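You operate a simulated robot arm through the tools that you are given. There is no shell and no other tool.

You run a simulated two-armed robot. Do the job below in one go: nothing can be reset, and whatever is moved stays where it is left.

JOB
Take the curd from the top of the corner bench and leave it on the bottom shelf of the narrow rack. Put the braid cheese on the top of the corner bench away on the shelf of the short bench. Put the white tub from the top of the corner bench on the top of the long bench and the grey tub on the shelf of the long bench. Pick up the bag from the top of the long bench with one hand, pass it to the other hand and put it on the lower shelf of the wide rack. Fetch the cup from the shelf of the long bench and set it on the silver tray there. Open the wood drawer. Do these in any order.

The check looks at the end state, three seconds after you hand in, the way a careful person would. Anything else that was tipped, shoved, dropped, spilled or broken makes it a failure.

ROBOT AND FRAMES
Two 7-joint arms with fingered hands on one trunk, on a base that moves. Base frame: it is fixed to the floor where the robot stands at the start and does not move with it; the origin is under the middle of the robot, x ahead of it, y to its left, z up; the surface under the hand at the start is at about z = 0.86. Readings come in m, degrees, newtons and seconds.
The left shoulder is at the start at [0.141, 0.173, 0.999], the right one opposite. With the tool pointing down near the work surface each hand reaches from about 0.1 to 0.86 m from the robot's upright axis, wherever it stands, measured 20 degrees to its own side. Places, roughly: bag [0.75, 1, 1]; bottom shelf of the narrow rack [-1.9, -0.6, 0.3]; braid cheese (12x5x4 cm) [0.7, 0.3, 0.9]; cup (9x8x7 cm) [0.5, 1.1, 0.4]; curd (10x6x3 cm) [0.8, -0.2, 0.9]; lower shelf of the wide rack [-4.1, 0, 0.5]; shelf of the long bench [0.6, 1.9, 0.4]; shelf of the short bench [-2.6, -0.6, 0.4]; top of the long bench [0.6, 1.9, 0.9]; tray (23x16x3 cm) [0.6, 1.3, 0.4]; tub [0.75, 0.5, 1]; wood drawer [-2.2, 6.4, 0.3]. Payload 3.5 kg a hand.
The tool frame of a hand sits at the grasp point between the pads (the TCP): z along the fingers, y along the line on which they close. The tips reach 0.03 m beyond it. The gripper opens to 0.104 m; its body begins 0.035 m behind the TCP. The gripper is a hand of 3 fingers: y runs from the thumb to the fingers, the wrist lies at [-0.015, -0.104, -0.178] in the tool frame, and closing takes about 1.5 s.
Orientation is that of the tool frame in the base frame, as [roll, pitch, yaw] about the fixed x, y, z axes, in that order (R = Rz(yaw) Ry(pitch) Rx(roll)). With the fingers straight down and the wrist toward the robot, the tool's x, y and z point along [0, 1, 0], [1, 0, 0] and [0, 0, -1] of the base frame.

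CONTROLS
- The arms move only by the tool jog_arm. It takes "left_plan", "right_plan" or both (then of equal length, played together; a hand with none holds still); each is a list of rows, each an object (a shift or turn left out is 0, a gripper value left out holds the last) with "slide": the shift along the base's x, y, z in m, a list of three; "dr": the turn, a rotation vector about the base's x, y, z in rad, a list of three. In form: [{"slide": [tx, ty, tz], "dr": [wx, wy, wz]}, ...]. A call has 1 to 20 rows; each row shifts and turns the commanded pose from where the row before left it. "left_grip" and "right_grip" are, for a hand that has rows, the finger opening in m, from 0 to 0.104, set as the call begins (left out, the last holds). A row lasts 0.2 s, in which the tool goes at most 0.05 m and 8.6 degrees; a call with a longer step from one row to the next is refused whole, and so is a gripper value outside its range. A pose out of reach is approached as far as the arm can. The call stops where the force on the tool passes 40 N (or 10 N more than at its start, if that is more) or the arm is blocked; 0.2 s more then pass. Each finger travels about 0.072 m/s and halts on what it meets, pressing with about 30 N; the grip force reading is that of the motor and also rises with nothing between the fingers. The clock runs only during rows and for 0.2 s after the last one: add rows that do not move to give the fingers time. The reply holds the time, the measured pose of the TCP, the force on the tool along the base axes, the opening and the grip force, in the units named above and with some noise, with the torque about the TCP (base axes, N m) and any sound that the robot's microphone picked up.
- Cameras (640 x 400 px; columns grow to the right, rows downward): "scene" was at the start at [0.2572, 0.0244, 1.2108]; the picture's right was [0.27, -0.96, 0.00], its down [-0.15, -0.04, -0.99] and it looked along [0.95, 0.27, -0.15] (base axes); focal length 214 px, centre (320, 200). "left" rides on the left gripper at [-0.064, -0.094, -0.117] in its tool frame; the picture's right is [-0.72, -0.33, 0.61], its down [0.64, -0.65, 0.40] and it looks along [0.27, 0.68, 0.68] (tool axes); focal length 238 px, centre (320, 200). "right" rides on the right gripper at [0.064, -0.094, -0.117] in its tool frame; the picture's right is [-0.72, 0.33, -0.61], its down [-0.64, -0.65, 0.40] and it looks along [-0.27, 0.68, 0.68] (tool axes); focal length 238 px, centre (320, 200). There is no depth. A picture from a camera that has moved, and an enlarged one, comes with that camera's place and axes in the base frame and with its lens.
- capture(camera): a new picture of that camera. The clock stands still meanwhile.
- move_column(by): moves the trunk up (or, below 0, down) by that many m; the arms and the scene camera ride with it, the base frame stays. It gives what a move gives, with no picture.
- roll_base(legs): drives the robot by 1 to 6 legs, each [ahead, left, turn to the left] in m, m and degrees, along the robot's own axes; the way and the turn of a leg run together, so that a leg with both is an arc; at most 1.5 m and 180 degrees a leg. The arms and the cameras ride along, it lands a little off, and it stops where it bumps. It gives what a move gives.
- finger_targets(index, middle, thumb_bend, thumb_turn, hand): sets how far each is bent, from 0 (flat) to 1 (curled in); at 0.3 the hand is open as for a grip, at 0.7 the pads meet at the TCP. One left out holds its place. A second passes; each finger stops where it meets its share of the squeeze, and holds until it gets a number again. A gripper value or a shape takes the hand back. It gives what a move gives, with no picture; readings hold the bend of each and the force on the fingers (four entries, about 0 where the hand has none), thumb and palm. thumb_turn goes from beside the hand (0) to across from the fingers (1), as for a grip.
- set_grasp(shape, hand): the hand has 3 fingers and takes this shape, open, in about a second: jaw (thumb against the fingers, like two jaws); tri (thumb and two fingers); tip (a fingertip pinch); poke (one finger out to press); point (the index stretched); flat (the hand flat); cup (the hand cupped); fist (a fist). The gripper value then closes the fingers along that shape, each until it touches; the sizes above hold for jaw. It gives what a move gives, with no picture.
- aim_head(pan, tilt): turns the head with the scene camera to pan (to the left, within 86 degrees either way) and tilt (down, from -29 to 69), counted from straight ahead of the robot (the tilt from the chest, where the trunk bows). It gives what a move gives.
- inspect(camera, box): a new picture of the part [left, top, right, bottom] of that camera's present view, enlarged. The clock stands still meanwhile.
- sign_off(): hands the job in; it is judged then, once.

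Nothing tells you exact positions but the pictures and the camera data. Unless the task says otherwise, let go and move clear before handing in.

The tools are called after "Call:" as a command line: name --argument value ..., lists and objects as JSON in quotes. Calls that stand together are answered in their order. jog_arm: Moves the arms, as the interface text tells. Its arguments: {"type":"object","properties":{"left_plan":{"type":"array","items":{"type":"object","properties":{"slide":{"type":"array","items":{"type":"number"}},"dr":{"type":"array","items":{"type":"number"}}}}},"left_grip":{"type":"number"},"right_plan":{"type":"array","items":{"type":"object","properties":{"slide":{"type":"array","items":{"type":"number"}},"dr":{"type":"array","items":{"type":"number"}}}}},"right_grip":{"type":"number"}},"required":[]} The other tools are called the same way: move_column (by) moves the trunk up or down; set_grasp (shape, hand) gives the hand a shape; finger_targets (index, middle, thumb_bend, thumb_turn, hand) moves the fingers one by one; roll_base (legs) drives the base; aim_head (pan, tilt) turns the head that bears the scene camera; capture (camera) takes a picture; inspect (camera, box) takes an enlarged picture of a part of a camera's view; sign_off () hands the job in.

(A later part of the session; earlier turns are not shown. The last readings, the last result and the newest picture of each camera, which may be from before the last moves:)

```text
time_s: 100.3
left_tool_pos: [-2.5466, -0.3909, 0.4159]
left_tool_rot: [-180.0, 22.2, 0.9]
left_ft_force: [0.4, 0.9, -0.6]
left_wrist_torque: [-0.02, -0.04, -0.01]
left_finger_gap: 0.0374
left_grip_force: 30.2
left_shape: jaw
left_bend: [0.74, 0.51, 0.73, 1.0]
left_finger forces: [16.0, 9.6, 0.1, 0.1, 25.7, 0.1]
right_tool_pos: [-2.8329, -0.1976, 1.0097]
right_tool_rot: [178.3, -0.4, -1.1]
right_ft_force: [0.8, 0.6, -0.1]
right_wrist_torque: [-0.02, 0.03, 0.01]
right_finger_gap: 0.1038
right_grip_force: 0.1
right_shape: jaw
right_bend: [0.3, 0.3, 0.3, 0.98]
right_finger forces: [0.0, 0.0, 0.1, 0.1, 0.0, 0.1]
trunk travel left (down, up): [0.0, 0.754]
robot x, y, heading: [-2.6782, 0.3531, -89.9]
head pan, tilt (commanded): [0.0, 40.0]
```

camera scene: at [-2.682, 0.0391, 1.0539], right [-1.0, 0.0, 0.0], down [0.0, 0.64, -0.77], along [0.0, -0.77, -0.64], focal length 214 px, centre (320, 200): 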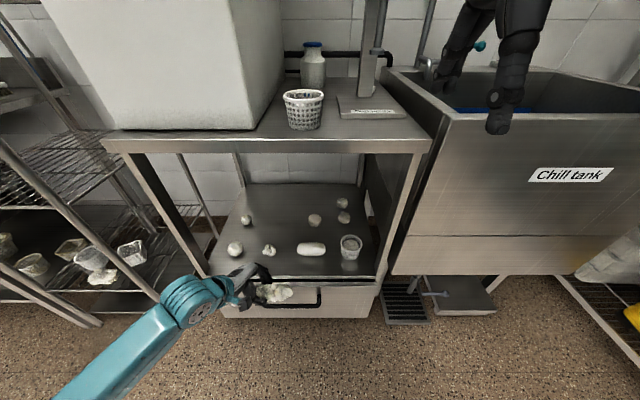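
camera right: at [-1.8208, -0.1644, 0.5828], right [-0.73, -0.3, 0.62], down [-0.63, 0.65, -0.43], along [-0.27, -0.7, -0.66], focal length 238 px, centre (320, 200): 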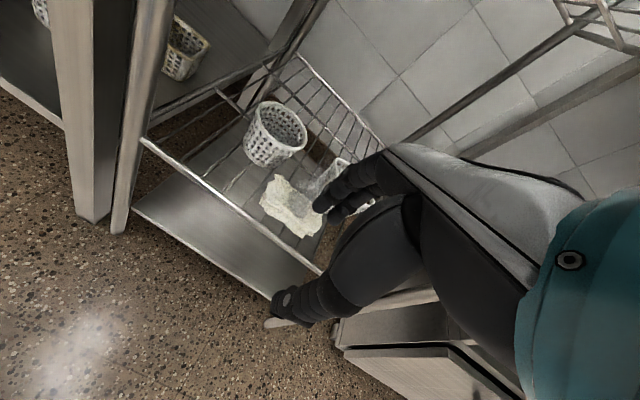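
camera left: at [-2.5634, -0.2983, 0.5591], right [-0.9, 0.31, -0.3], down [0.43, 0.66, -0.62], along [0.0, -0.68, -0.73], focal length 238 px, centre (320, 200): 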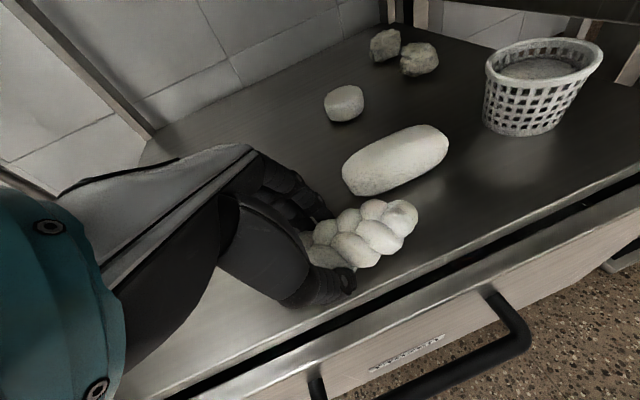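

Call:
jog_arm --left_plan '[{"slide": [0, 0, -0.004]}, {}]'

Call:
capture --camera "left"

```text
time_s: 100.9
left_tool_pos: [-2.5473, -0.392, 0.4124]
left_tool_rot: [180.0, 22.2, 0.8]
left_ft_force: [-0.3, 0.6, -1.6]
left_wrist_torque: [-0.01, -0.06, -0.02]
left_finger_gap: 0.0371
left_grip_force: 30.1
left_shape: jaw
left_bend: [0.74, 0.51, 0.73, 1.0]
left_finger forces: [15.9, 9.6, 0.0, 0.0, 25.7, 0.0]
right_tool_pos: [-2.8327, -0.1978, 1.009]
right_tool_rot: [178.2, -0.4, -1.1]
right_ft_force: [0.1, 0.1, -0.3]
right_wrist_torque: [0.02, 0.0, -0.03]
right_finger_gap: 0.104
right_grip_force: 0.1
right_shape: jaw
right_bend: [0.3, 0.3, 0.3, 0.98]
right_finger forces: [0.0, 0.0, 0.0, 0.0, 0.0, 0.1]
trunk travel left (down, up): [0.0, 0.754]
robot x, y, heading: [-2.6805, 0.3546, -90.0]
head pan, tilt (commanded): [0.0, 40.0]
```

```text
taken
camera left: at [-2.562, -0.2981, 0.5444], right [-0.9, 0.31, -0.3], down [0.43, 0.66, -0.62], along [0.0, -0.68, -0.73], focal length 238 px, centre (320, 200)
```

left: 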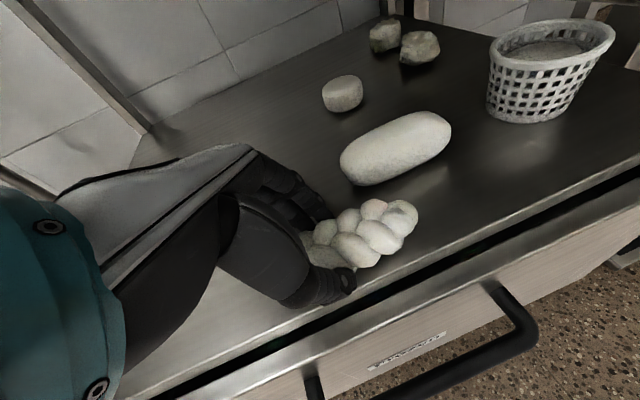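

No contact yet; lowering on in small steps.

Call:
jog_arm --left_plan '[{"slide": [0, 0, -0.004]}, {}, {"slide": [0, 0, -0.003]}, {}]'

Call:
jog_arm --left_plan '[{"slide": [0, 0, -0.003]}, {}]'

```text
time_s: 101.9
left_tool_pos: [-2.5473, -0.3908, 0.4069]
left_tool_rot: [-179.9, 22.2, 0.8]
left_ft_force: [0.3, 0.0, -0.5]
left_wrist_torque: [-0.02, 0.01, 0.0]
left_finger_gap: 0.0372
left_grip_force: 30.5
left_shape: jaw
left_bend: [0.74, 0.51, 0.73, 1.0]
left_finger forces: [16.9, 9.5, 0.0, 0.1, 25.9, 0.0]
right_tool_pos: [-2.833, -0.1965, 1.0099]
right_tool_rot: [178.1, -0.4, -1.1]
right_ft_force: [-0.3, 0.4, 0.1]
right_wrist_torque: [0.01, -0.03, 0.0]
right_finger_gap: 0.1037
right_grip_force: 0.2
right_shape: jaw
right_bend: [0.3, 0.3, 0.3, 0.98]
right_finger forces: [0.0, 0.1, 0.1, 0.0, 0.1, 0.0]
trunk travel left (down, up): [0.0, 0.754]
robot x, y, heading: [-2.682, 0.3564, -90.0]
head pan, tilt (commanded): [0.0, 40.0]
```

```text
time_s: 102.5
left_tool_pos: [-2.5474, -0.3898, 0.4051]
left_tool_rot: [-180.0, 22.2, 0.7]
left_ft_force: [0.9, -1.0, 1.2]
left_wrist_torque: [0.0, 0.04, -0.02]
left_finger_gap: 0.0373
left_grip_force: 29.9
left_shape: jaw
left_bend: [0.74, 0.51, 0.73, 1.0]
left_finger forces: [18.0, 9.4, 0.1, 0.1, 26.3, 0.1]
right_tool_pos: [-2.8342, -0.1984, 1.0096]
right_tool_rot: [178.2, -0.4, -1.1]
right_ft_force: [0.0, 0.0, -0.4]
right_wrist_torque: [-0.02, -0.02, 0.02]
right_finger_gap: 0.1036
right_grip_force: 0.1
right_shape: jaw
right_bend: [0.3, 0.3, 0.3, 0.98]
right_finger forces: [0.0, 0.0, 0.0, 0.0, 0.1, 0.1]
trunk travel left (down, up): [0.0, 0.754]
robot x, y, heading: [-2.6842, 0.3526, -90.1]
head pan, tilt (commanded): [0.0, 40.0]
```

First light contact shows in the force. I'll open the fingers slightly to set the braid down.

Call:
jog_arm --left_plan '[{}, {}, {}, {}]' --left_grip 0.055

Call:
capture --camera "left"

Call:
inspect --camera "scene" --box '[200, 200, 400, 330]'

```text
time_s: 103.5
left_tool_pos: [-2.5461, -0.3909, 0.4037]
left_tool_rot: [-180.0, 22.2, 0.8]
left_ft_force: [-0.2, 0.5, -1.0]
left_wrist_torque: [-0.02, 0.02, 0.01]
left_finger_gap: 0.0544
left_grip_force: 0.1
left_shape: jaw
left_bend: [0.74, 0.43, 0.68, 1.0]
left_finger forces: [0.1, 0.1, 0.1, 0.0, 0.0, 0.0]
right_tool_pos: [-2.8339, -0.1968, 1.0091]
right_tool_rot: [178.2, -0.4, -1.1]
right_ft_force: [0.6, 0.5, 0.7]
right_wrist_torque: [0.0, -0.02, 0.0]
right_finger_gap: 0.1037
right_grip_force: 0.1
right_shape: jaw
right_bend: [0.3, 0.3, 0.3, 0.98]
right_finger forces: [0.0, 0.0, 0.1, 0.0, 0.0, 0.0]
trunk travel left (down, up): [0.0, 0.754]
robot x, y, heading: [-2.6794, 0.3518, -90.0]
head pan, tilt (commanded): [0.0, 40.0]
```

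```text
taken
camera left: at [-2.5621, -0.2969, 0.536], right [-0.9, 0.31, -0.3], down [0.43, 0.66, -0.62], along [0.0, -0.68, -0.73], focal length 238 px, centre (320, 200)
```

left: 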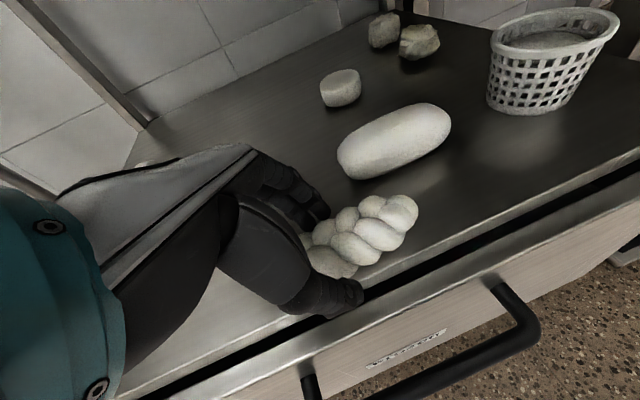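

```text
3.08 times, centred on (300, 265) of scene
camera zoom: at [-2.682, 0.0395, 1.054], right [-1.0, 0.0, 0.0], down [0.0, 0.64, -0.77], along [0.0, -0.77, -0.64], focal length 660 px, centre (382, 0)
```

zoom: 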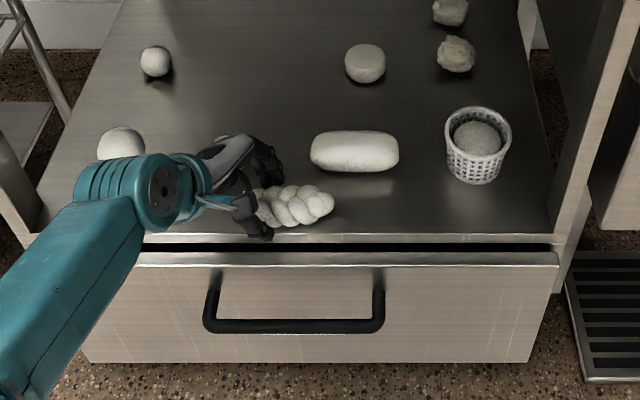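

The braid is down. I'll open a touch more and withdraw along the tool axis.

Call:
jog_arm --left_plan '[{}, {}, {}]' --left_grip 0.064

Call:
jog_arm --left_plan '[{"slide": [0.004, 0, 0.01]}, {"slide": [0.004, 0, 0.01]}, {}]'

Call:
capture --camera "left"

```text
time_s: 104.3
left_tool_pos: [-2.5462, -0.3909, 0.4039]
left_tool_rot: [180.0, 22.1, 0.7]
left_ft_force: [-0.3, 0.6, 0.4]
left_wrist_torque: [0.0, 0.02, -0.01]
left_finger_gap: 0.0635
left_grip_force: 0.0
left_shape: jaw
left_bend: [0.29, 0.4, 0.64, 1.0]
left_finger forces: [0.1, 0.1, 0.1, 0.0, 0.0, 0.0]
right_tool_pos: [-2.8327, -0.1977, 1.009]
right_tool_rot: [178.3, -0.4, -1.0]
right_ft_force: [0.4, -0.3, -0.4]
right_wrist_torque: [0.04, -0.02, 0.01]
right_finger_gap: 0.1035
right_grip_force: 0.1
right_shape: jaw
right_bend: [0.3, 0.3, 0.3, 0.98]
right_finger forces: [0.0, 0.1, 0.1, 0.0, 0.1, 0.1]
trunk travel left (down, up): [0.0, 0.754]
robot x, y, heading: [-2.6845, 0.3568, -90.0]
head pan, tilt (commanded): [0.0, 40.0]
```

```text
time_s: 105.1
left_tool_pos: [-2.5388, -0.3903, 0.4236]
left_tool_rot: [180.0, 22.0, 0.8]
left_ft_force: [0.0, -0.1, 0.0]
left_wrist_torque: [-0.06, 0.03, -0.02]
left_finger_gap: 0.0636
left_grip_force: 0.0
left_shape: jaw
left_bend: [0.29, 0.4, 0.64, 1.0]
left_finger forces: [0.1, 0.1, 0.1, 0.0, 0.0, 0.0]
right_tool_pos: [-2.8319, -0.1971, 1.01]
right_tool_rot: [178.2, -0.3, -1.1]
right_ft_force: [0.4, 0.4, 0.1]
right_wrist_torque: [-0.01, 0.02, 0.0]
right_finger_gap: 0.1035
right_grip_force: 0.0
right_shape: jaw
right_bend: [0.3, 0.3, 0.3, 0.98]
right_finger forces: [0.1, 0.0, 0.0, 0.1, 0.0, 0.0]
trunk travel left (down, up): [0.0, 0.754]
robot x, y, heading: [-2.6815, 0.3537, -90.3]
head pan, tilt (commanded): [0.0, 40.0]
```

```text
taken
camera left: at [-2.5538, -0.2966, 0.555], right [-0.9, 0.31, -0.3], down [0.43, 0.66, -0.62], along [0.0, -0.68, -0.73], focal length 238 px, centre (320, 200)
```

left: 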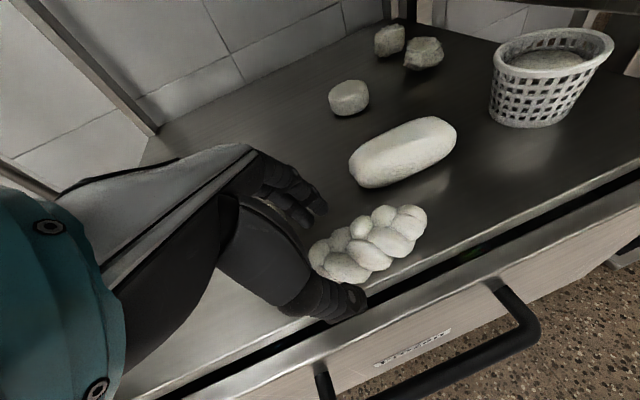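

Braid stays in place. I'll withdraw further up and back out.

Call:
jog_arm --left_plan '[{"slide": [0.01, 0, 0.025]}, {"slide": [0.01, 0.005, 0.03]}, {"slide": [0, 0.04, 0.01]}, {"slide": [0, 0.045, 0]}, {"slide": [0, 0.045, 0]}, {"slide": [0, 0.045, 0]}]'

Call:
inspect --camera "scene" --box '[200, 190, 400, 320]'

```text
time_s: 106.5
left_tool_pos: [-2.5198, -0.2099, 0.4872]
left_tool_rot: [-180.0, 22.1, 0.8]
left_ft_force: [0.2, -0.5, 0.7]
left_wrist_torque: [0.01, 0.02, -0.03]
left_finger_gap: 0.0637
left_grip_force: 0.1
left_shape: jaw
left_bend: [0.29, 0.4, 0.64, 1.0]
left_finger forces: [0.1, 0.1, 0.0, 0.1, 0.0, 0.0]
right_tool_pos: [-2.8321, -0.1963, 1.0097]
right_tool_rot: [178.0, -0.4, -1.0]
right_ft_force: [0.5, 0.9, 0.5]
right_wrist_torque: [-0.01, -0.01, -0.02]
right_finger_gap: 0.1038
right_grip_force: 0.0
right_shape: jaw
right_bend: [0.3, 0.3, 0.3, 0.98]
right_finger forces: [0.0, 0.0, 0.0, 0.0, 0.0, 0.0]
trunk travel left (down, up): [0.0, 0.754]
robot x, y, heading: [-2.6826, 0.3535, -89.8]
head pan, tilt (commanded): [0.0, 40.0]
```

```text
3.08 times, centred on (300, 255) of scene
camera zoom: at [-2.682, 0.0395, 1.0541], right [-1.0, 0.0, 0.0], down [0.0, 0.64, -0.77], along [0.0, -0.77, -0.64], focal length 660 px, centre (382, 31)
```

zoom: 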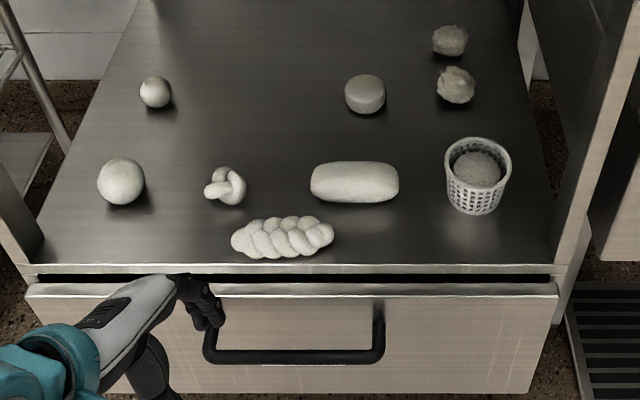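

The braid is neatly on the shelf and nothing else moved. I'll back off and raise the left arm for the trip back.

Call:
roll_base --legs '[[-0.1, 0, 0]]'

Call:
jog_arm --left_plan '[{"slide": [0.01, 0, 0.045], "dr": [0, 0.07, 0]}, {"slide": [0.01, 0, 0.045], "dr": [0, 0.07, 0]}, {"slide": [0.01, 0, 0.045], "dr": [0, 0.07, 0]}, {"slide": [0.01, 0, 0.045], "dr": [0, 0.07, 0]}, {"slide": [0.01, 0, 0.045], "dr": [0, 0.07, 0]}, {"slide": [0.01, 0, 0.045]}, {"slide": [0.01, 0, 0.045]}, {"slide": [0.01, 0, 0.045]}, {"slide": [0.01, 0, 0.045]}, {"slide": [0.01, 0, 0.045]}, {"slide": [0, 0, 0.045]}, {"slide": [0, 0, 0.045]}]' --left_grip 0.104

Call:
capture --camera "scene"

```text
time_s: 107.7
left_tool_pos: [-2.5186, -0.1125, 0.4865]
left_tool_rot: [-180.0, 22.0, 0.8]
left_ft_force: [-0.2, -0.7, 0.1]
left_wrist_torque: [0.0, -0.02, 0.0]
left_finger_gap: 0.0635
left_grip_force: 0.1
left_shape: jaw
left_bend: [0.29, 0.4, 0.64, 1.0]
left_finger forces: [0.0, 0.0, 0.0, 0.0, 0.0, 0.0]
right_tool_pos: [-2.8324, -0.0995, 1.0092]
right_tool_rot: [178.1, -0.4, -1.0]
right_ft_force: [0.1, 0.3, 0.0]
right_wrist_torque: [0.02, 0.01, 0.01]
right_finger_gap: 0.1035
right_grip_force: 0.1
right_shape: jaw
right_bend: [0.3, 0.3, 0.3, 0.98]
right_finger forces: [0.0, 0.0, 0.0, 0.1, 0.0, 0.0]
trunk travel left (down, up): [0.0, 0.754]
robot x, y, heading: [-2.682, 0.4543, -89.9]
head pan, tilt (commanded): [0.0, 40.0]
```

```text
time_s: 110.3
left_tool_pos: [-2.4203, -0.1122, 1.0279]
left_tool_rot: [-179.6, 42.2, 1.1]
left_ft_force: [-0.2, -0.7, -0.2]
left_wrist_torque: [0.01, -0.02, 0.04]
left_finger_gap: 0.1037
left_grip_force: 0.1
left_shape: jaw
left_bend: [0.3, 0.3, 0.3, 0.98]
left_finger forces: [0.0, 0.0, 0.0, 0.0, 0.0, 0.0]
right_tool_pos: [-2.8338, -0.1001, 1.0095]
right_tool_rot: [178.1, -0.3, -1.1]
right_ft_force: [0.0, -0.6, 0.1]
right_wrist_torque: [-0.02, 0.0, -0.04]
right_finger_gap: 0.1035
right_grip_force: 0.0
right_shape: jaw
right_bend: [0.3, 0.3, 0.3, 0.98]
right_finger forces: [0.1, 0.0, 0.1, 0.0, 0.0, 0.0]
trunk travel left (down, up): [0.0, 0.754]
robot x, y, heading: [-2.6827, 0.4567, -89.9]
head pan, tilt (commanded): [0.0, 40.0]
```

```text
taken
camera scene: at [-2.682, 0.1376, 1.0541], right [-1.0, 0.0, 0.0], down [0.0, 0.64, -0.77], along [0.0, -0.77, -0.64], focal length 214 px, centre (320, 200)
```

scene: 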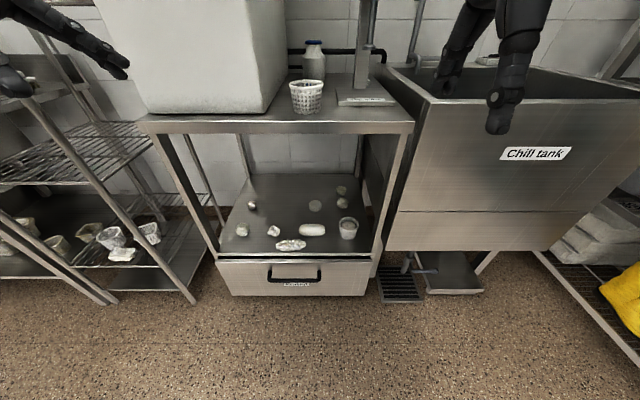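

I turned the left hand the wrong way; I'll straighten it, and take a look at the wide rack from here.

Call:
jog_arm --left_plan '[{"dr": [0, -0.14, 0]}, {"dr": [0, -0.14, 0]}, {"dr": [0, -0.14, 0]}, {"dr": [0, -0.14, 0]}, {"dr": [0, -0.14, 0]}, {"dr": [0, -0.037, 0]}]'

Call:
aim_head --pan -80 --tilt 15

Call:
capture --camera "scene"

Call:
inspect --camera "scene" --box '[180, 80, 480, 300]'

```text
time_s: 111.7
left_tool_pos: [-2.4195, -0.1144, 1.0267]
left_tool_rot: [179.7, -0.1, 0.8]
left_ft_force: [-0.1, 0.5, -0.5]
left_wrist_torque: [0.01, -0.03, 0.02]
left_finger_gap: 0.1037
left_grip_force: 0.1
left_shape: jaw
left_bend: [0.3, 0.3, 0.3, 0.98]
left_finger forces: [0.0, 0.1, 0.1, 0.0, 0.0, 0.1]
right_tool_pos: [-2.8329, -0.0994, 1.0094]
right_tool_rot: [178.2, -0.4, -1.1]
right_ft_force: [-0.1, 0.1, -0.1]
right_wrist_torque: [0.02, -0.04, 0.03]
right_finger_gap: 0.104
right_grip_force: 0.2
right_shape: jaw
right_bend: [0.3, 0.3, 0.3, 0.98]
right_finger forces: [0.1, 0.0, 0.0, 0.0, 0.0, 0.1]
trunk travel left (down, up): [0.0, 0.754]
robot x, y, heading: [-2.6832, 0.4521, -89.8]
head pan, tilt (commanded): [0.0, 40.0]
```

```text
time_s: 113.2
left_tool_pos: [-2.4194, -0.1133, 1.0259]
left_tool_rot: [179.7, 0.0, 0.9]
left_ft_force: [-0.4, -0.1, 0.4]
left_wrist_torque: [0.01, -0.02, 0.01]
left_finger_gap: 0.1037
left_grip_force: 0.1
left_shape: jaw
left_bend: [0.3, 0.3, 0.3, 0.98]
left_finger forces: [0.0, 0.0, 0.0, 0.0, 0.0, 0.1]
right_tool_pos: [-2.8326, -0.1003, 1.0085]
right_tool_rot: [178.2, -0.3, -0.9]
right_ft_force: [-0.3, -0.6, -0.1]
right_wrist_torque: [0.0, 0.03, 0.02]
right_finger_gap: 0.1032
right_grip_force: 0.0
right_shape: jaw
right_bend: [0.3, 0.3, 0.3, 0.98]
right_finger forces: [0.0, 0.0, 0.1, 0.0, 0.0, 0.0]
trunk travel left (down, up): [0.0, 0.754]
robot x, y, heading: [-2.6825, 0.4536, -90.0]
head pan, tilt (commanded): [-80.0, 15.0]
```

```text
taken
camera scene: at [-2.7739, 0.2059, 1.0936], right [-0.18, 0.98, 0.0], down [0.26, 0.05, -0.97], along [-0.95, -0.17, -0.26], focal length 214 px, centre (320, 200)
```

scene: 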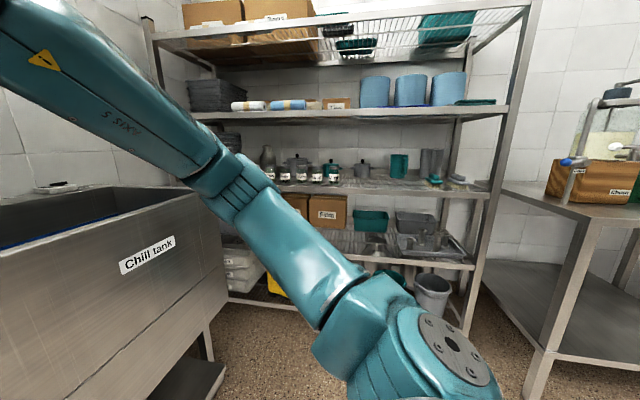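

```text
1.82 times, centred on (330, 190) of scene
camera zoom: at [-2.7739, 0.2059, 1.0936], right [-0.18, 0.98, 0.0], down [0.26, 0.05, -0.97], along [-0.95, -0.17, -0.26], focal length 390 px, centre (302, 218)
```

zoom: 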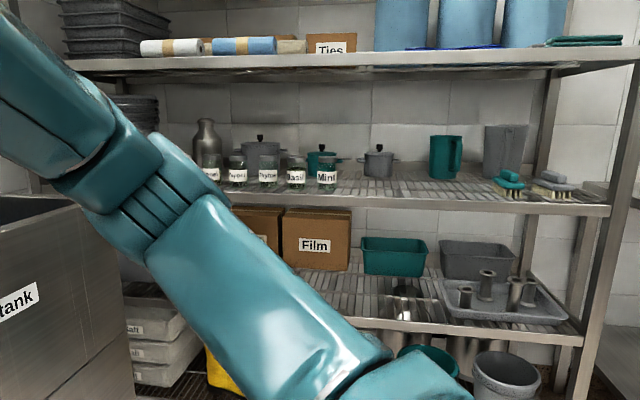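

I have the wide rack in view: its lower shelf at z≈0.5 with free room to note later. Now I'll drive back along the aisle to the corner bench.

Call:
roll_base --legs '[[0, 1.1, 0], [0, 1.1, 0]]'

Call:
aim_head --pan 30 --tilt 25

Call:
capture --camera "scene"

```text
time_s: 123.9
left_tool_pos: [-0.2595, -0.1297, 1.0262]
left_tool_rot: [179.8, 0.0, 0.2]
left_ft_force: [0.5, 0.1, 0.5]
left_wrist_torque: [-0.02, 0.02, 0.02]
left_finger_gap: 0.104
left_grip_force: 0.1
left_shape: jaw
left_bend: [0.3, 0.3, 0.3, 0.98]
left_finger forces: [0.1, 0.1, 0.0, 0.0, 0.0, 0.1]
right_tool_pos: [-0.6719, -0.1124, 1.0099]
right_tool_rot: [178.2, -0.4, -1.5]
right_ft_force: [0.5, 0.0, 0.1]
right_wrist_torque: [0.01, -0.01, 0.0]
right_finger_gap: 0.1036
right_grip_force: 0.1
right_shape: jaw
right_bend: [0.3, 0.3, 0.3, 0.98]
right_finger forces: [0.1, 0.0, 0.1, 0.0, 0.0, 0.0]
trunk travel left (down, up): [0.0, 0.754]
robot x, y, heading: [-0.5146, 0.4387, -90.4]
head pan, tilt (commanded): [-80.0, 15.0]
```

```text
time_s: 125.8
left_tool_pos: [-0.2587, -0.13, 1.0268]
left_tool_rot: [179.7, -0.1, 0.3]
left_ft_force: [-0.4, 0.7, 0.4]
left_wrist_torque: [-0.01, 0.01, 0.03]
left_finger_gap: 0.1035
left_grip_force: 0.1
left_shape: jaw
left_bend: [0.3, 0.3, 0.3, 0.98]
left_finger forces: [0.0, 0.0, 0.0, 0.1, 0.1, 0.0]
right_tool_pos: [-0.6729, -0.1128, 1.0096]
right_tool_rot: [178.2, -0.4, -1.5]
right_ft_force: [0.4, -0.4, 0.4]
right_wrist_torque: [-0.01, 0.0, 0.01]
right_finger_gap: 0.1038
right_grip_force: 0.0
right_shape: jaw
right_bend: [0.3, 0.3, 0.3, 0.98]
right_finger forces: [0.1, 0.1, 0.0, 0.1, 0.0, 0.1]
trunk travel left (down, up): [0.0, 0.754]
robot x, y, heading: [-0.517, 0.4417, -90.3]
head pan, tilt (commanded): [30.0, 25.0]
```

```text
taken
camera scene: at [-0.4733, 0.1284, 1.0774], right [-0.87, -0.49, 0.0], down [-0.21, 0.37, -0.91], along [0.45, -0.79, -0.42], focal length 214 px, centre (320, 200)
```

scene: 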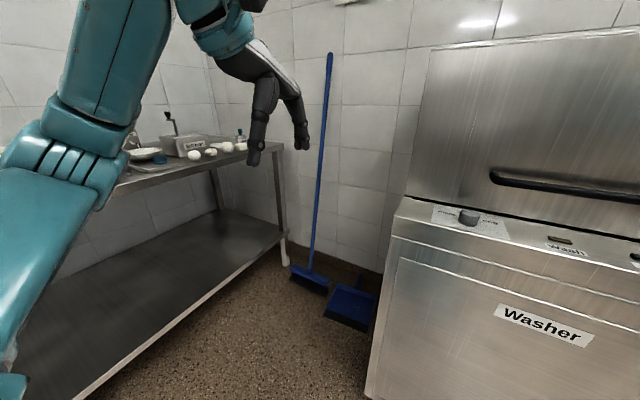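

I'll raise the trunk to working height and turn back to face the corner and long benches.

Call:
move_column --by 0.17

Call:
roll_base --legs '[[0, 0, 90]]'

Call:
aim_head --pan 30 --tilt 25

Call:
capture --camera "scene"

```text
time_s: 127.7
left_tool_pos: [-0.2595, -0.1299, 1.1961]
left_tool_rot: [179.7, -0.1, 0.3]
left_ft_force: [-0.7, 0.5, -0.5]
left_wrist_torque: [0.02, -0.01, -0.03]
left_finger_gap: 0.1037
left_grip_force: 0.1
left_shape: jaw
left_bend: [0.3, 0.3, 0.3, 0.98]
left_finger forces: [0.0, 0.1, 0.0, 0.0, 0.0, 0.1]
right_tool_pos: [-0.6708, -0.1128, 1.178]
right_tool_rot: [178.2, -0.3, -1.4]
right_ft_force: [0.2, 0.9, -0.1]
right_wrist_torque: [-0.01, 0.02, 0.02]
right_finger_gap: 0.1036
right_grip_force: 0.0
right_shape: jaw
right_bend: [0.3, 0.3, 0.3, 0.98]
right_finger forces: [0.1, 0.0, 0.0, 0.0, 0.0, 0.1]
trunk travel left (down, up): [-0.17, 0.584]
robot x, y, heading: [-0.5151, 0.4383, -90.1]
head pan, tilt (commanded): [30.0, 25.0]
```

```text
time_s: 131.9
left_tool_pos: [0.0514, 0.6922, 1.1968]
left_tool_rot: [179.7, 0.0, 90.0]
left_ft_force: [0.2, -0.1, 0.1]
left_wrist_torque: [-0.02, -0.02, -0.03]
left_finger_gap: 0.1032
left_grip_force: 0.1
left_shape: jaw
left_bend: [0.3, 0.3, 0.3, 0.98]
left_finger forces: [0.0, 0.0, 0.1, 0.0, 0.1, 0.1]
right_tool_pos: [0.0316, 0.281, 1.1799]
right_tool_rot: [178.1, -0.4, 88.0]
right_ft_force: [-0.4, -0.2, -0.5]
right_wrist_torque: [-0.04, -0.04, -0.02]
right_finger_gap: 0.1035
right_grip_force: 0.1
right_shape: jaw
right_bend: [0.3, 0.3, 0.3, 0.98]
right_finger forces: [0.0, 0.0, 0.0, 0.0, 0.0, 0.1]
trunk travel left (down, up): [-0.17, 0.584]
robot x, y, heading: [-0.5182, 0.4387, -0.8]
head pan, tilt (commanded): [30.0, 25.0]
```

```text
time_s: 132.5
left_tool_pos: [0.0513, 0.6917, 1.1961]
left_tool_rot: [179.7, 0.0, 89.9]
left_ft_force: [-0.8, -0.6, -1.1]
left_wrist_torque: [0.02, 0.02, 0.01]
left_finger_gap: 0.1039
left_grip_force: 0.1
left_shape: jaw
left_bend: [0.3, 0.3, 0.3, 0.98]
left_finger forces: [0.0, 0.1, 0.1, 0.0, 0.1, 0.0]
right_tool_pos: [0.0322, 0.2801, 1.1799]
right_tool_rot: [178.2, -0.4, 88.0]
right_ft_force: [-0.1, -0.3, 0.5]
right_wrist_torque: [-0.02, 0.05, 0.0]
right_finger_gap: 0.1038
right_grip_force: 0.0
right_shape: jaw
right_bend: [0.3, 0.3, 0.3, 0.98]
right_finger forces: [0.0, 0.1, 0.0, 0.0, 0.0, 0.1]
trunk travel left (down, up): [-0.17, 0.584]
robot x, y, heading: [-0.5164, 0.4394, -0.7]
head pan, tilt (commanded): [30.0, 25.0]
```

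```text
taken
camera scene: at [-0.3088, 0.4805, 1.2585], right [0.49, -0.87, 0.0], down [-0.37, -0.21, -0.91], along [0.79, 0.44, -0.42], focal length 214 px, centre (320, 200)
```

scene: 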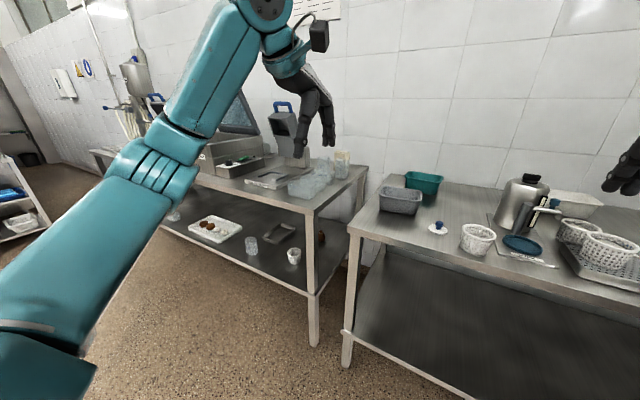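

I'll drive left in front of the long bench to look closely at its top and shelf.

Call:
roll_base --legs '[[0, 0.75, 0.7]]'

Call:
aim_head --pan 0 --tilt 35

Call:
capture --camera "scene"

Call:
inspect --camera "scene" --box '[200, 60, 440, 210]'

Call:
inspect --camera "scene" --box '[180, 190, 460, 365]'

```text
time_s: 136.6
left_tool_pos: [0.0611, 1.4541, 1.1969]
left_tool_rot: [179.7, 0.0, 89.9]
left_ft_force: [-0.4, 0.1, 0.4]
left_wrist_torque: [-0.06, -0.03, 0.03]
left_finger_gap: 0.1039
left_grip_force: 0.1
left_shape: jaw
left_bend: [0.3, 0.3, 0.3, 0.98]
left_finger forces: [0.0, 0.0, 0.1, 0.0, 0.0, 0.0]
right_tool_pos: [0.0419, 1.0419, 1.1795]
right_tool_rot: [178.2, -0.4, 88.1]
right_ft_force: [0.6, 0.5, 0.5]
right_wrist_torque: [-0.01, 0.02, 0.04]
right_finger_gap: 0.1037
right_grip_force: 0.3
right_shape: jaw
right_bend: [0.3, 0.3, 0.3, 0.98]
right_finger forces: [0.1, 0.0, 0.0, 0.0, 0.0, 0.0]
trunk travel left (down, up): [-0.17, 0.584]
robot x, y, heading: [-0.5078, 1.1985, -0.7]
head pan, tilt (commanded): [30.0, 25.0]
```

```text
time_s: 137.6
left_tool_pos: [0.0606, 1.4535, 1.1959]
left_tool_rot: [179.7, 0.0, 89.9]
left_ft_force: [0.0, 0.0, -0.7]
left_wrist_torque: [0.04, -0.02, 0.02]
left_finger_gap: 0.1038
left_grip_force: 0.0
left_shape: jaw
left_bend: [0.3, 0.3, 0.3, 0.98]
left_finger forces: [0.0, 0.1, 0.0, 0.1, 0.0, 0.0]
right_tool_pos: [0.0419, 1.0402, 1.1796]
right_tool_rot: [178.2, -0.4, 88.1]
right_ft_force: [-0.5, -0.4, -0.2]
right_wrist_torque: [0.0, 0.0, -0.01]
right_finger_gap: 0.1038
right_grip_force: 0.1
right_shape: jaw
right_bend: [0.3, 0.3, 0.3, 0.98]
right_finger forces: [0.1, 0.0, 0.0, 0.1, 0.0, 0.0]
trunk travel left (down, up): [-0.17, 0.584]
robot x, y, heading: [-0.5039, 1.1994, -1.0]
head pan, tilt (commanded): [0.0, 35.0]
```

```text
taken
camera scene: at [-0.2909, 1.1949, 1.2428], right [-0.01, -1.0, 0.0], down [-0.57, 0.01, -0.82], along [0.82, -0.01, -0.57], focal length 214 px, centre (320, 200)
```

scene: 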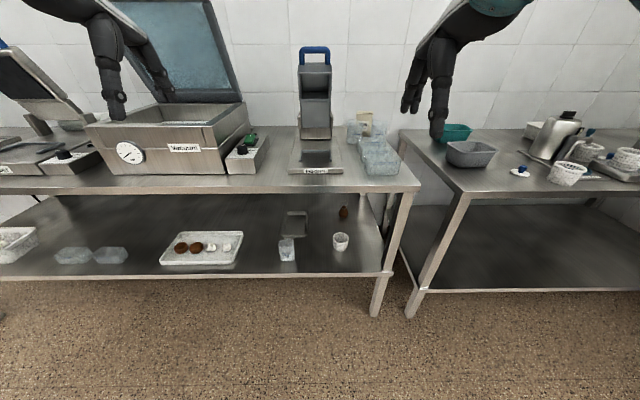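

```text
2.67 times, centred on (320, 135) of scene
camera zoom: at [-0.2909, 1.1949, 1.2428], right [-0.01, -1.0, 0.0], down [-0.57, 0.01, -0.82], along [0.82, -0.01, -0.57], focal length 572 px, centre (320, 373)
```

zoom: 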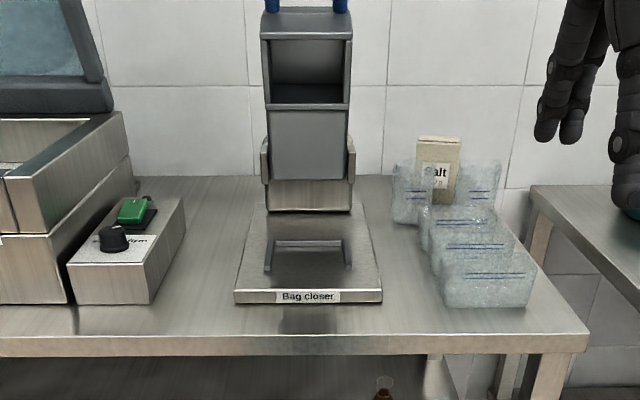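

```text
2.29 times, centred on (320, 278) of scene
camera zoom: at [-0.2909, 1.1949, 1.2428], right [-0.01, -1.0, 0.0], down [-0.57, 0.01, -0.82], along [0.82, -0.01, -0.57], focal length 490 px, centre (320, 23)
```

zoom: 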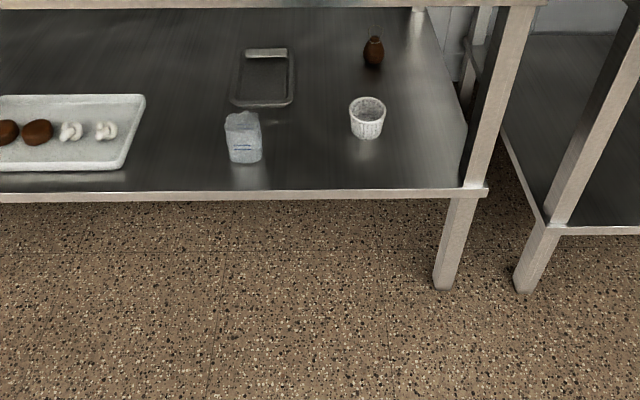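

On the long bench top I see the bag closer machine, an opaque bag labelled "…alt" and several clear pouches. I'll move closer and look with the hand camera.

Call:
roll_base --legs '[[0.3, -0.1, 1]]'

Call:
capture --camera "right"

Call:
aim_head --pan -10 --tilt 25

Call:
capture --camera "scene"

Call:
inspect --camera "scene" --box '[280, 100, 440, 220]'

```text
time_s: 139.7
left_tool_pos: [0.3583, 1.3492, 1.1955]
left_tool_rot: [179.7, 0.0, 90.2]
left_ft_force: [0.1, -0.1, -0.3]
left_wrist_torque: [0.0, 0.0, 0.03]
left_finger_gap: 0.1037
left_grip_force: 0.1
left_shape: jaw
left_bend: [0.3, 0.3, 0.3, 0.98]
left_finger forces: [0.0, 0.0, 0.0, 0.0, 0.1, 0.0]
right_tool_pos: [0.343, 0.9362, 1.1788]
right_tool_rot: [178.3, -0.4, 88.4]
right_ft_force: [1.0, 0.0, -0.3]
right_wrist_torque: [0.01, -0.01, -0.02]
right_finger_gap: 0.1038
right_grip_force: 0.1
right_shape: jaw
right_bend: [0.3, 0.3, 0.3, 0.98]
right_finger forces: [0.1, 0.1, 0.0, 0.1, 0.0, 0.0]
trunk travel left (down, up): [-0.17, 0.584]
robot x, y, heading: [-0.2069, 1.0919, -0.4]
head pan, tilt (commanded): [0.0, 35.0]
```

```text
taken
camera right: at [0.2466, 1.0033, 1.2934], right [0.29, -0.73, 0.62], down [-0.66, -0.62, -0.43], along [0.7, -0.28, -0.66], focal length 238 px, centre (320, 200)
```

right: 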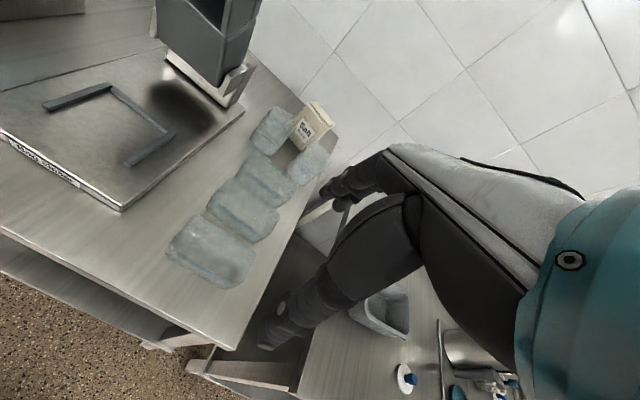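

```text
time_s: 140.4
left_tool_pos: [0.3589, 1.3507, 1.1961]
left_tool_rot: [179.7, -0.1, 90.3]
left_ft_force: [-0.6, 0.5, -0.5]
left_wrist_torque: [0.01, 0.02, -0.01]
left_finger_gap: 0.1038
left_grip_force: 0.0
left_shape: jaw
left_bend: [0.3, 0.3, 0.3, 0.98]
left_finger forces: [0.1, 0.0, 0.1, 0.1, 0.0, 0.0]
right_tool_pos: [0.3417, 0.9374, 1.18]
right_tool_rot: [178.2, -0.4, 88.5]
right_ft_force: [-0.4, 0.1, -1.1]
right_wrist_torque: [-0.02, 0.01, -0.03]
right_finger_gap: 0.1038
right_grip_force: 0.0
right_shape: jaw
right_bend: [0.3, 0.3, 0.3, 0.98]
right_finger forces: [0.0, 0.0, 0.1, 0.1, 0.0, 0.0]
trunk travel left (down, up): [-0.17, 0.584]
robot x, y, heading: [-0.2096, 1.0888, -0.2]
head pan, tilt (commanded): [-10.0, 25.0]
```

```text
taken
camera scene: at [0.0108, 1.0737, 1.2585], right [-0.18, -0.98, 0.0], down [-0.42, 0.08, -0.91], along [0.89, -0.16, -0.42], focal length 214 px, centre (320, 200)
```

scene: 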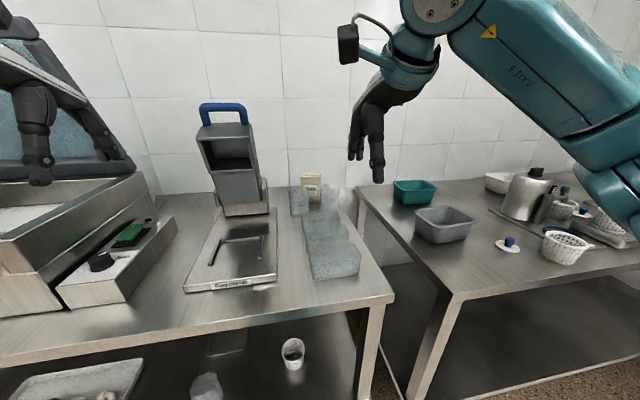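

```text
3.33 times, centred on (360, 160) of scene
camera zoom: at [0.0108, 1.0737, 1.2585], right [-0.18, -0.98, 0.0], down [-0.42, 0.08, -0.91], along [0.89, -0.16, -0.42], focal length 715 px, centre (187, 333)
```

zoom: 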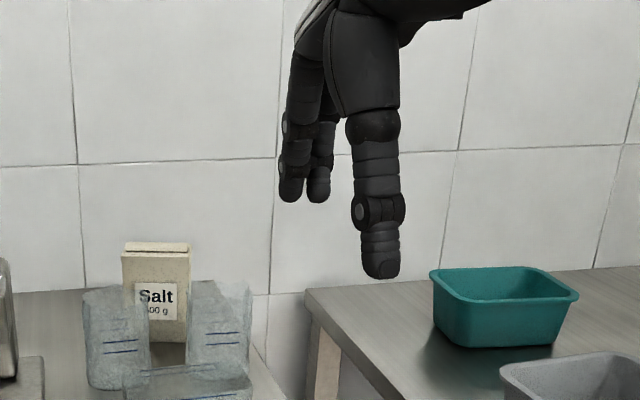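

I'll zoom with the hand camera to tell the salt bag from the clear things.

Call:
inspect --camera "right" --box '[150, 80, 350, 300]'

Call:
inspect --camera "scene" --box '[270, 160, 390, 290]'

```text
1.82 times, centred on (250, 190) of right
camera zoom: at [0.246, 1.0036, 1.2936], right [0.29, -0.73, 0.62], down [-0.66, -0.62, -0.43], along [0.7, -0.28, -0.66], focal length 433 px, centre (447, 218)
```

zoom: 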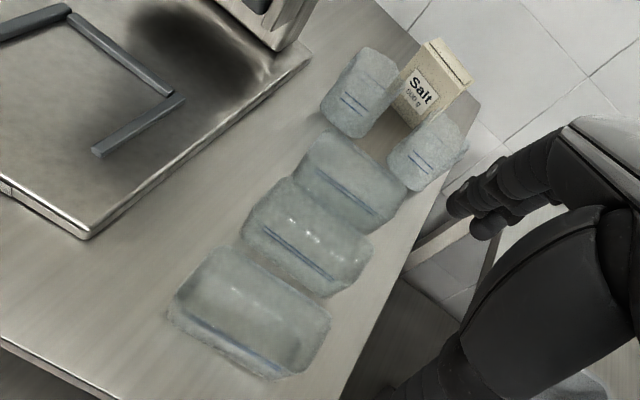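

```text
3.08 times, centred on (330, 225) of scene
camera zoom: at [0.0108, 1.0737, 1.2585], right [-0.18, -0.98, 0.0], down [-0.42, 0.08, -0.91], along [0.89, -0.16, -0.42], focal length 660 px, centre (289, 123)
```

zoom: 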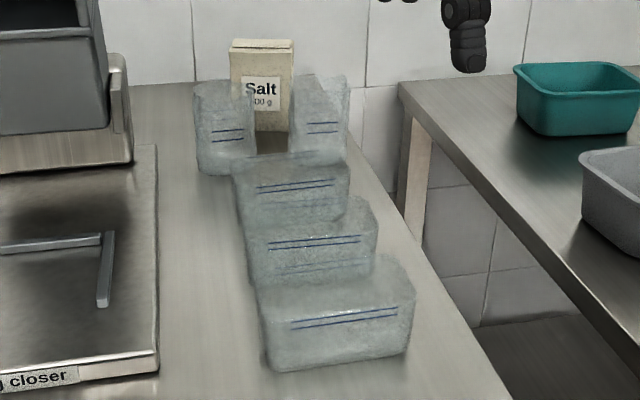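

The opaque "Salt" bag at about (0.83, 0.965) is the bag; the clear things are cups and tubs around it. I'll look along the rest of the long bench for free space.

Call:
aim_head --pan 45 --tilt 25

Call:
capture --camera "scene"

Call:
aim_head --pan 15 --tilt 50

Call:
capture --camera "scene"

```text
time_s: 141.7
left_tool_pos: [0.3594, 1.3494, 1.1974]
left_tool_rot: [179.7, 0.0, 90.3]
left_ft_force: [0.1, 0.1, 0.3]
left_wrist_torque: [0.0, -0.01, 0.02]
left_finger_gap: 0.1037
left_grip_force: 0.1
left_shape: jaw
left_bend: [0.3, 0.3, 0.3, 0.98]
left_finger forces: [0.1, 0.0, 0.0, 0.0, 0.1, 0.1]
right_tool_pos: [0.3422, 0.9375, 1.1795]
right_tool_rot: [178.2, -0.4, 88.4]
right_ft_force: [0.2, -0.1, 0.3]
right_wrist_torque: [-0.01, 0.02, -0.02]
right_finger_gap: 0.1036
right_grip_force: 0.1
right_shape: jaw
right_bend: [0.3, 0.3, 0.3, 0.98]
right_finger forces: [0.1, 0.1, 0.0, 0.0, 0.1, 0.1]
trunk travel left (down, up): [-0.17, 0.584]
robot x, y, heading: [-0.2056, 1.0978, -0.5]
head pan, tilt (commanded): [45.0, 25.0]
```

```text
taken
camera scene: at [-0.0141, 1.1549, 1.2585], right [0.7, -0.71, 0.0], down [-0.3, -0.3, -0.91], along [0.65, 0.64, -0.42], focal length 214 px, centre (320, 200)
```

scene: 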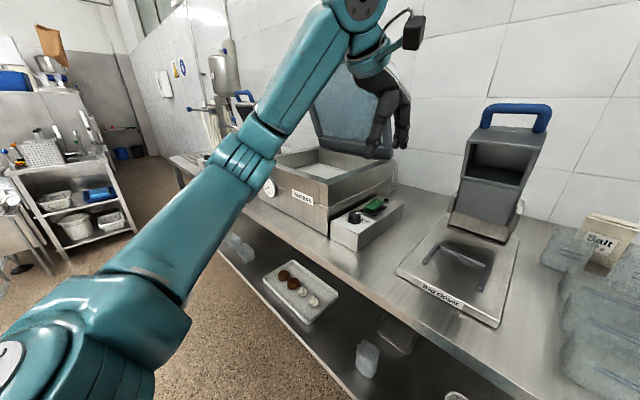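

```text
time_s: 142.6
left_tool_pos: [0.3595, 1.3508, 1.1967]
left_tool_rot: [179.7, -0.1, 90.2]
left_ft_force: [0.2, -0.1, 0.4]
left_wrist_torque: [0.02, -0.02, 0.02]
left_finger_gap: 0.1038
left_grip_force: 0.0
left_shape: jaw
left_bend: [0.3, 0.3, 0.3, 0.98]
left_finger forces: [0.1, 0.1, 0.0, 0.0, 0.1, 0.0]
right_tool_pos: [0.3425, 0.9374, 1.1795]
right_tool_rot: [178.2, -0.4, 88.4]
right_ft_force: [-0.6, 0.8, 0.3]
right_wrist_torque: [-0.03, 0.01, -0.02]
right_finger_gap: 0.1038
right_grip_force: 0.0
right_shape: jaw
right_bend: [0.3, 0.3, 0.3, 0.98]
right_finger forces: [0.0, 0.0, 0.0, 0.1, 0.0, 0.1]
trunk travel left (down, up): [-0.17, 0.584]
robot x, y, heading: [-0.2083, 1.0896, -0.2]
head pan, tilt (commanded): [15.0, 50.0]
```

```text
taken
camera scene: at [-0.0052, 1.1098, 1.2211], right [0.25, -0.97, 0.0], down [-0.74, -0.19, -0.64], along [0.62, 0.16, -0.77], focal length 214 px, centre (320, 200)
```

scene: 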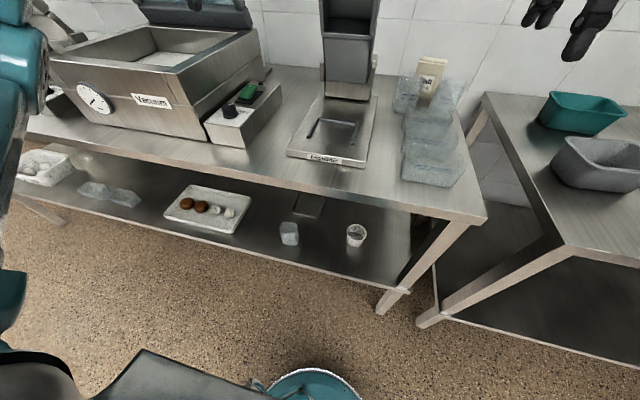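

The top is crowded; I see a pocket behind the green-button box and a narrow front strip. I'll zoom to measure both.

Call:
aim_head --pan 20 --tilt 30

Call:
inspect --camera "scene" --box '[160, 60, 400, 260]'

Call:
capture --camera "left"

```text
time_s: 143.5
left_tool_pos: [0.3594, 1.3492, 1.1965]
left_tool_rot: [179.7, 0.0, 90.4]
left_ft_force: [0.1, -0.9, -0.7]
left_wrist_torque: [-0.03, -0.03, 0.01]
left_finger_gap: 0.104
left_grip_force: 0.0
left_shape: jaw
left_bend: [0.3, 0.3, 0.3, 0.98]
left_finger forces: [0.0, 0.1, 0.0, 0.0, 0.0, 0.0]
right_tool_pos: [0.3422, 0.9373, 1.1801]
right_tool_rot: [178.2, -0.4, 88.5]
right_ft_force: [0.2, 0.0, 0.0]
right_wrist_torque: [-0.01, 0.0, -0.02]
right_finger_gap: 0.1037
right_grip_force: 0.1
right_shape: jaw
right_bend: [0.3, 0.3, 0.3, 0.98]
right_finger forces: [0.1, 0.1, 0.1, 0.1, 0.1, 0.0]
trunk travel left (down, up): [-0.17, 0.584]
robot x, y, heading: [-0.2086, 1.095, -0.3]
head pan, tilt (commanded): [20.0, 30.0]
```

```text
2.00 times, centred on (280, 160) of scene
camera zoom: at [0.0054, 1.1206, 1.2505], right [0.34, -0.94, 0.0], down [-0.47, -0.17, -0.87], along [0.82, 0.29, -0.5], focal length 429 px, centre (400, 280)
```

zoom: 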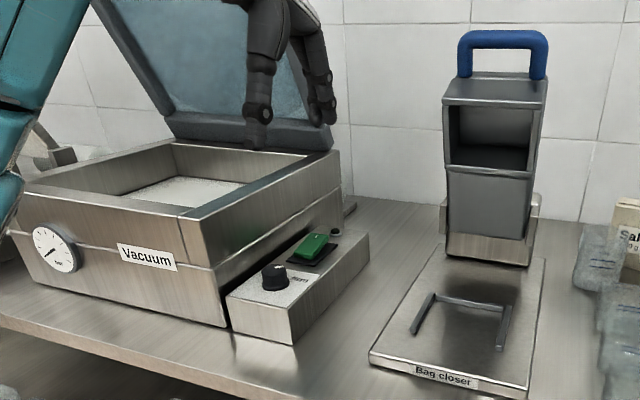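

```text
taken
camera left: at [0.2654, 1.285, 1.3122], right [-0.32, -0.72, -0.62], down [-0.65, 0.64, -0.41], along [0.69, 0.27, -0.67], focal length 238 px, centre (320, 200)
```

left: 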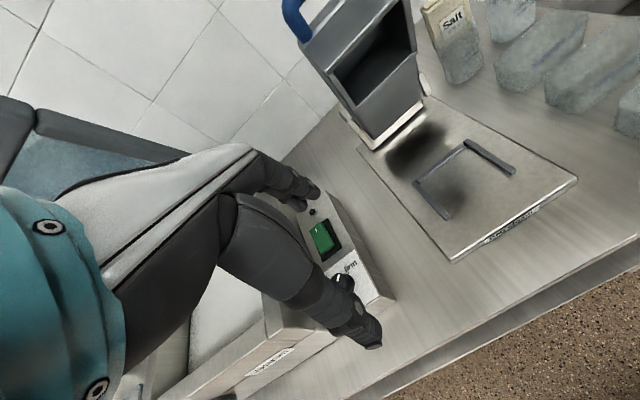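

The pocket behind the green-button box, about x 0.70–1.0, y 1.32–1.55, suits the white tub. I'll go back to the corner bench for the white tub, keeping clear.

Call:
roll_base --legs '[[-0.15, -0.9, 0]]'

Call:
aim_head --pan -5 --tilt 25

Call:
capture --camera "scene"

```text
time_s: 148.3
left_tool_pos: [0.2048, 0.4526, 1.1967]
left_tool_rot: [179.7, -0.1, 90.8]
left_ft_force: [0.3, -0.5, -0.3]
left_wrist_torque: [0.0, 0.0, -0.02]
left_finger_gap: 0.1038
left_grip_force: 0.0
left_shape: jaw
left_bend: [0.3, 0.3, 0.3, 0.98]
left_finger forces: [0.0, 0.1, 0.0, 0.1, 0.0, 0.1]
right_tool_pos: [0.1924, 0.0388, 1.1806]
right_tool_rot: [178.2, -0.4, 89.0]
right_ft_force: [0.4, -0.5, 0.0]
right_wrist_torque: [0.02, 0.0, 0.03]
right_finger_gap: 0.1037
right_grip_force: 0.0
right_shape: jaw
right_bend: [0.3, 0.3, 0.3, 0.98]
right_finger forces: [0.1, 0.0, 0.0, 0.0, 0.1, 0.0]
trunk travel left (down, up): [-0.17, 0.584]
robot x, y, heading: [-0.3562, 0.1876, -0.0]
head pan, tilt (commanded): [20.0, 30.0]
```

```text
time_s: 149.2
left_tool_pos: [0.2051, 0.4534, 1.1963]
left_tool_rot: [179.7, -0.1, 90.8]
left_ft_force: [0.5, 0.6, 0.7]
left_wrist_torque: [-0.01, -0.02, 0.0]
left_finger_gap: 0.1037
left_grip_force: 0.0
left_shape: jaw
left_bend: [0.3, 0.3, 0.3, 0.98]
left_finger forces: [0.1, 0.0, 0.0, 0.0, 0.1, 0.0]
right_tool_pos: [0.1913, 0.0392, 1.1802]
right_tool_rot: [178.3, -0.4, 88.9]
right_ft_force: [-1.0, -0.4, 0.5]
right_wrist_torque: [-0.04, 0.0, 0.03]
right_finger_gap: 0.1037
right_grip_force: 0.0
right_shape: jaw
right_bend: [0.3, 0.3, 0.3, 0.98]
right_finger forces: [0.0, 0.0, 0.0, 0.1, 0.1, 0.0]
trunk travel left (down, up): [-0.17, 0.584]
robot x, y, heading: [-0.359, 0.187, -0.1]
head pan, tilt (commanded): [-5.0, 25.0]
```

```text
taken
camera scene: at [-0.1394, 0.1803, 1.2585], right [-0.08, -1.0, 0.0], down [-0.42, 0.04, -0.91], along [0.9, -0.08, -0.42], focal length 214 px, centre (320, 200)
```

scene: 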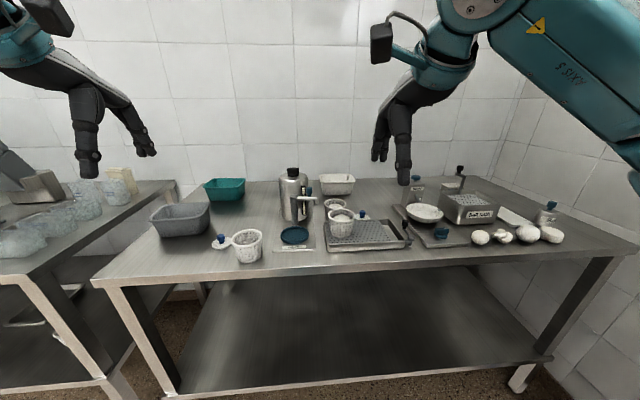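

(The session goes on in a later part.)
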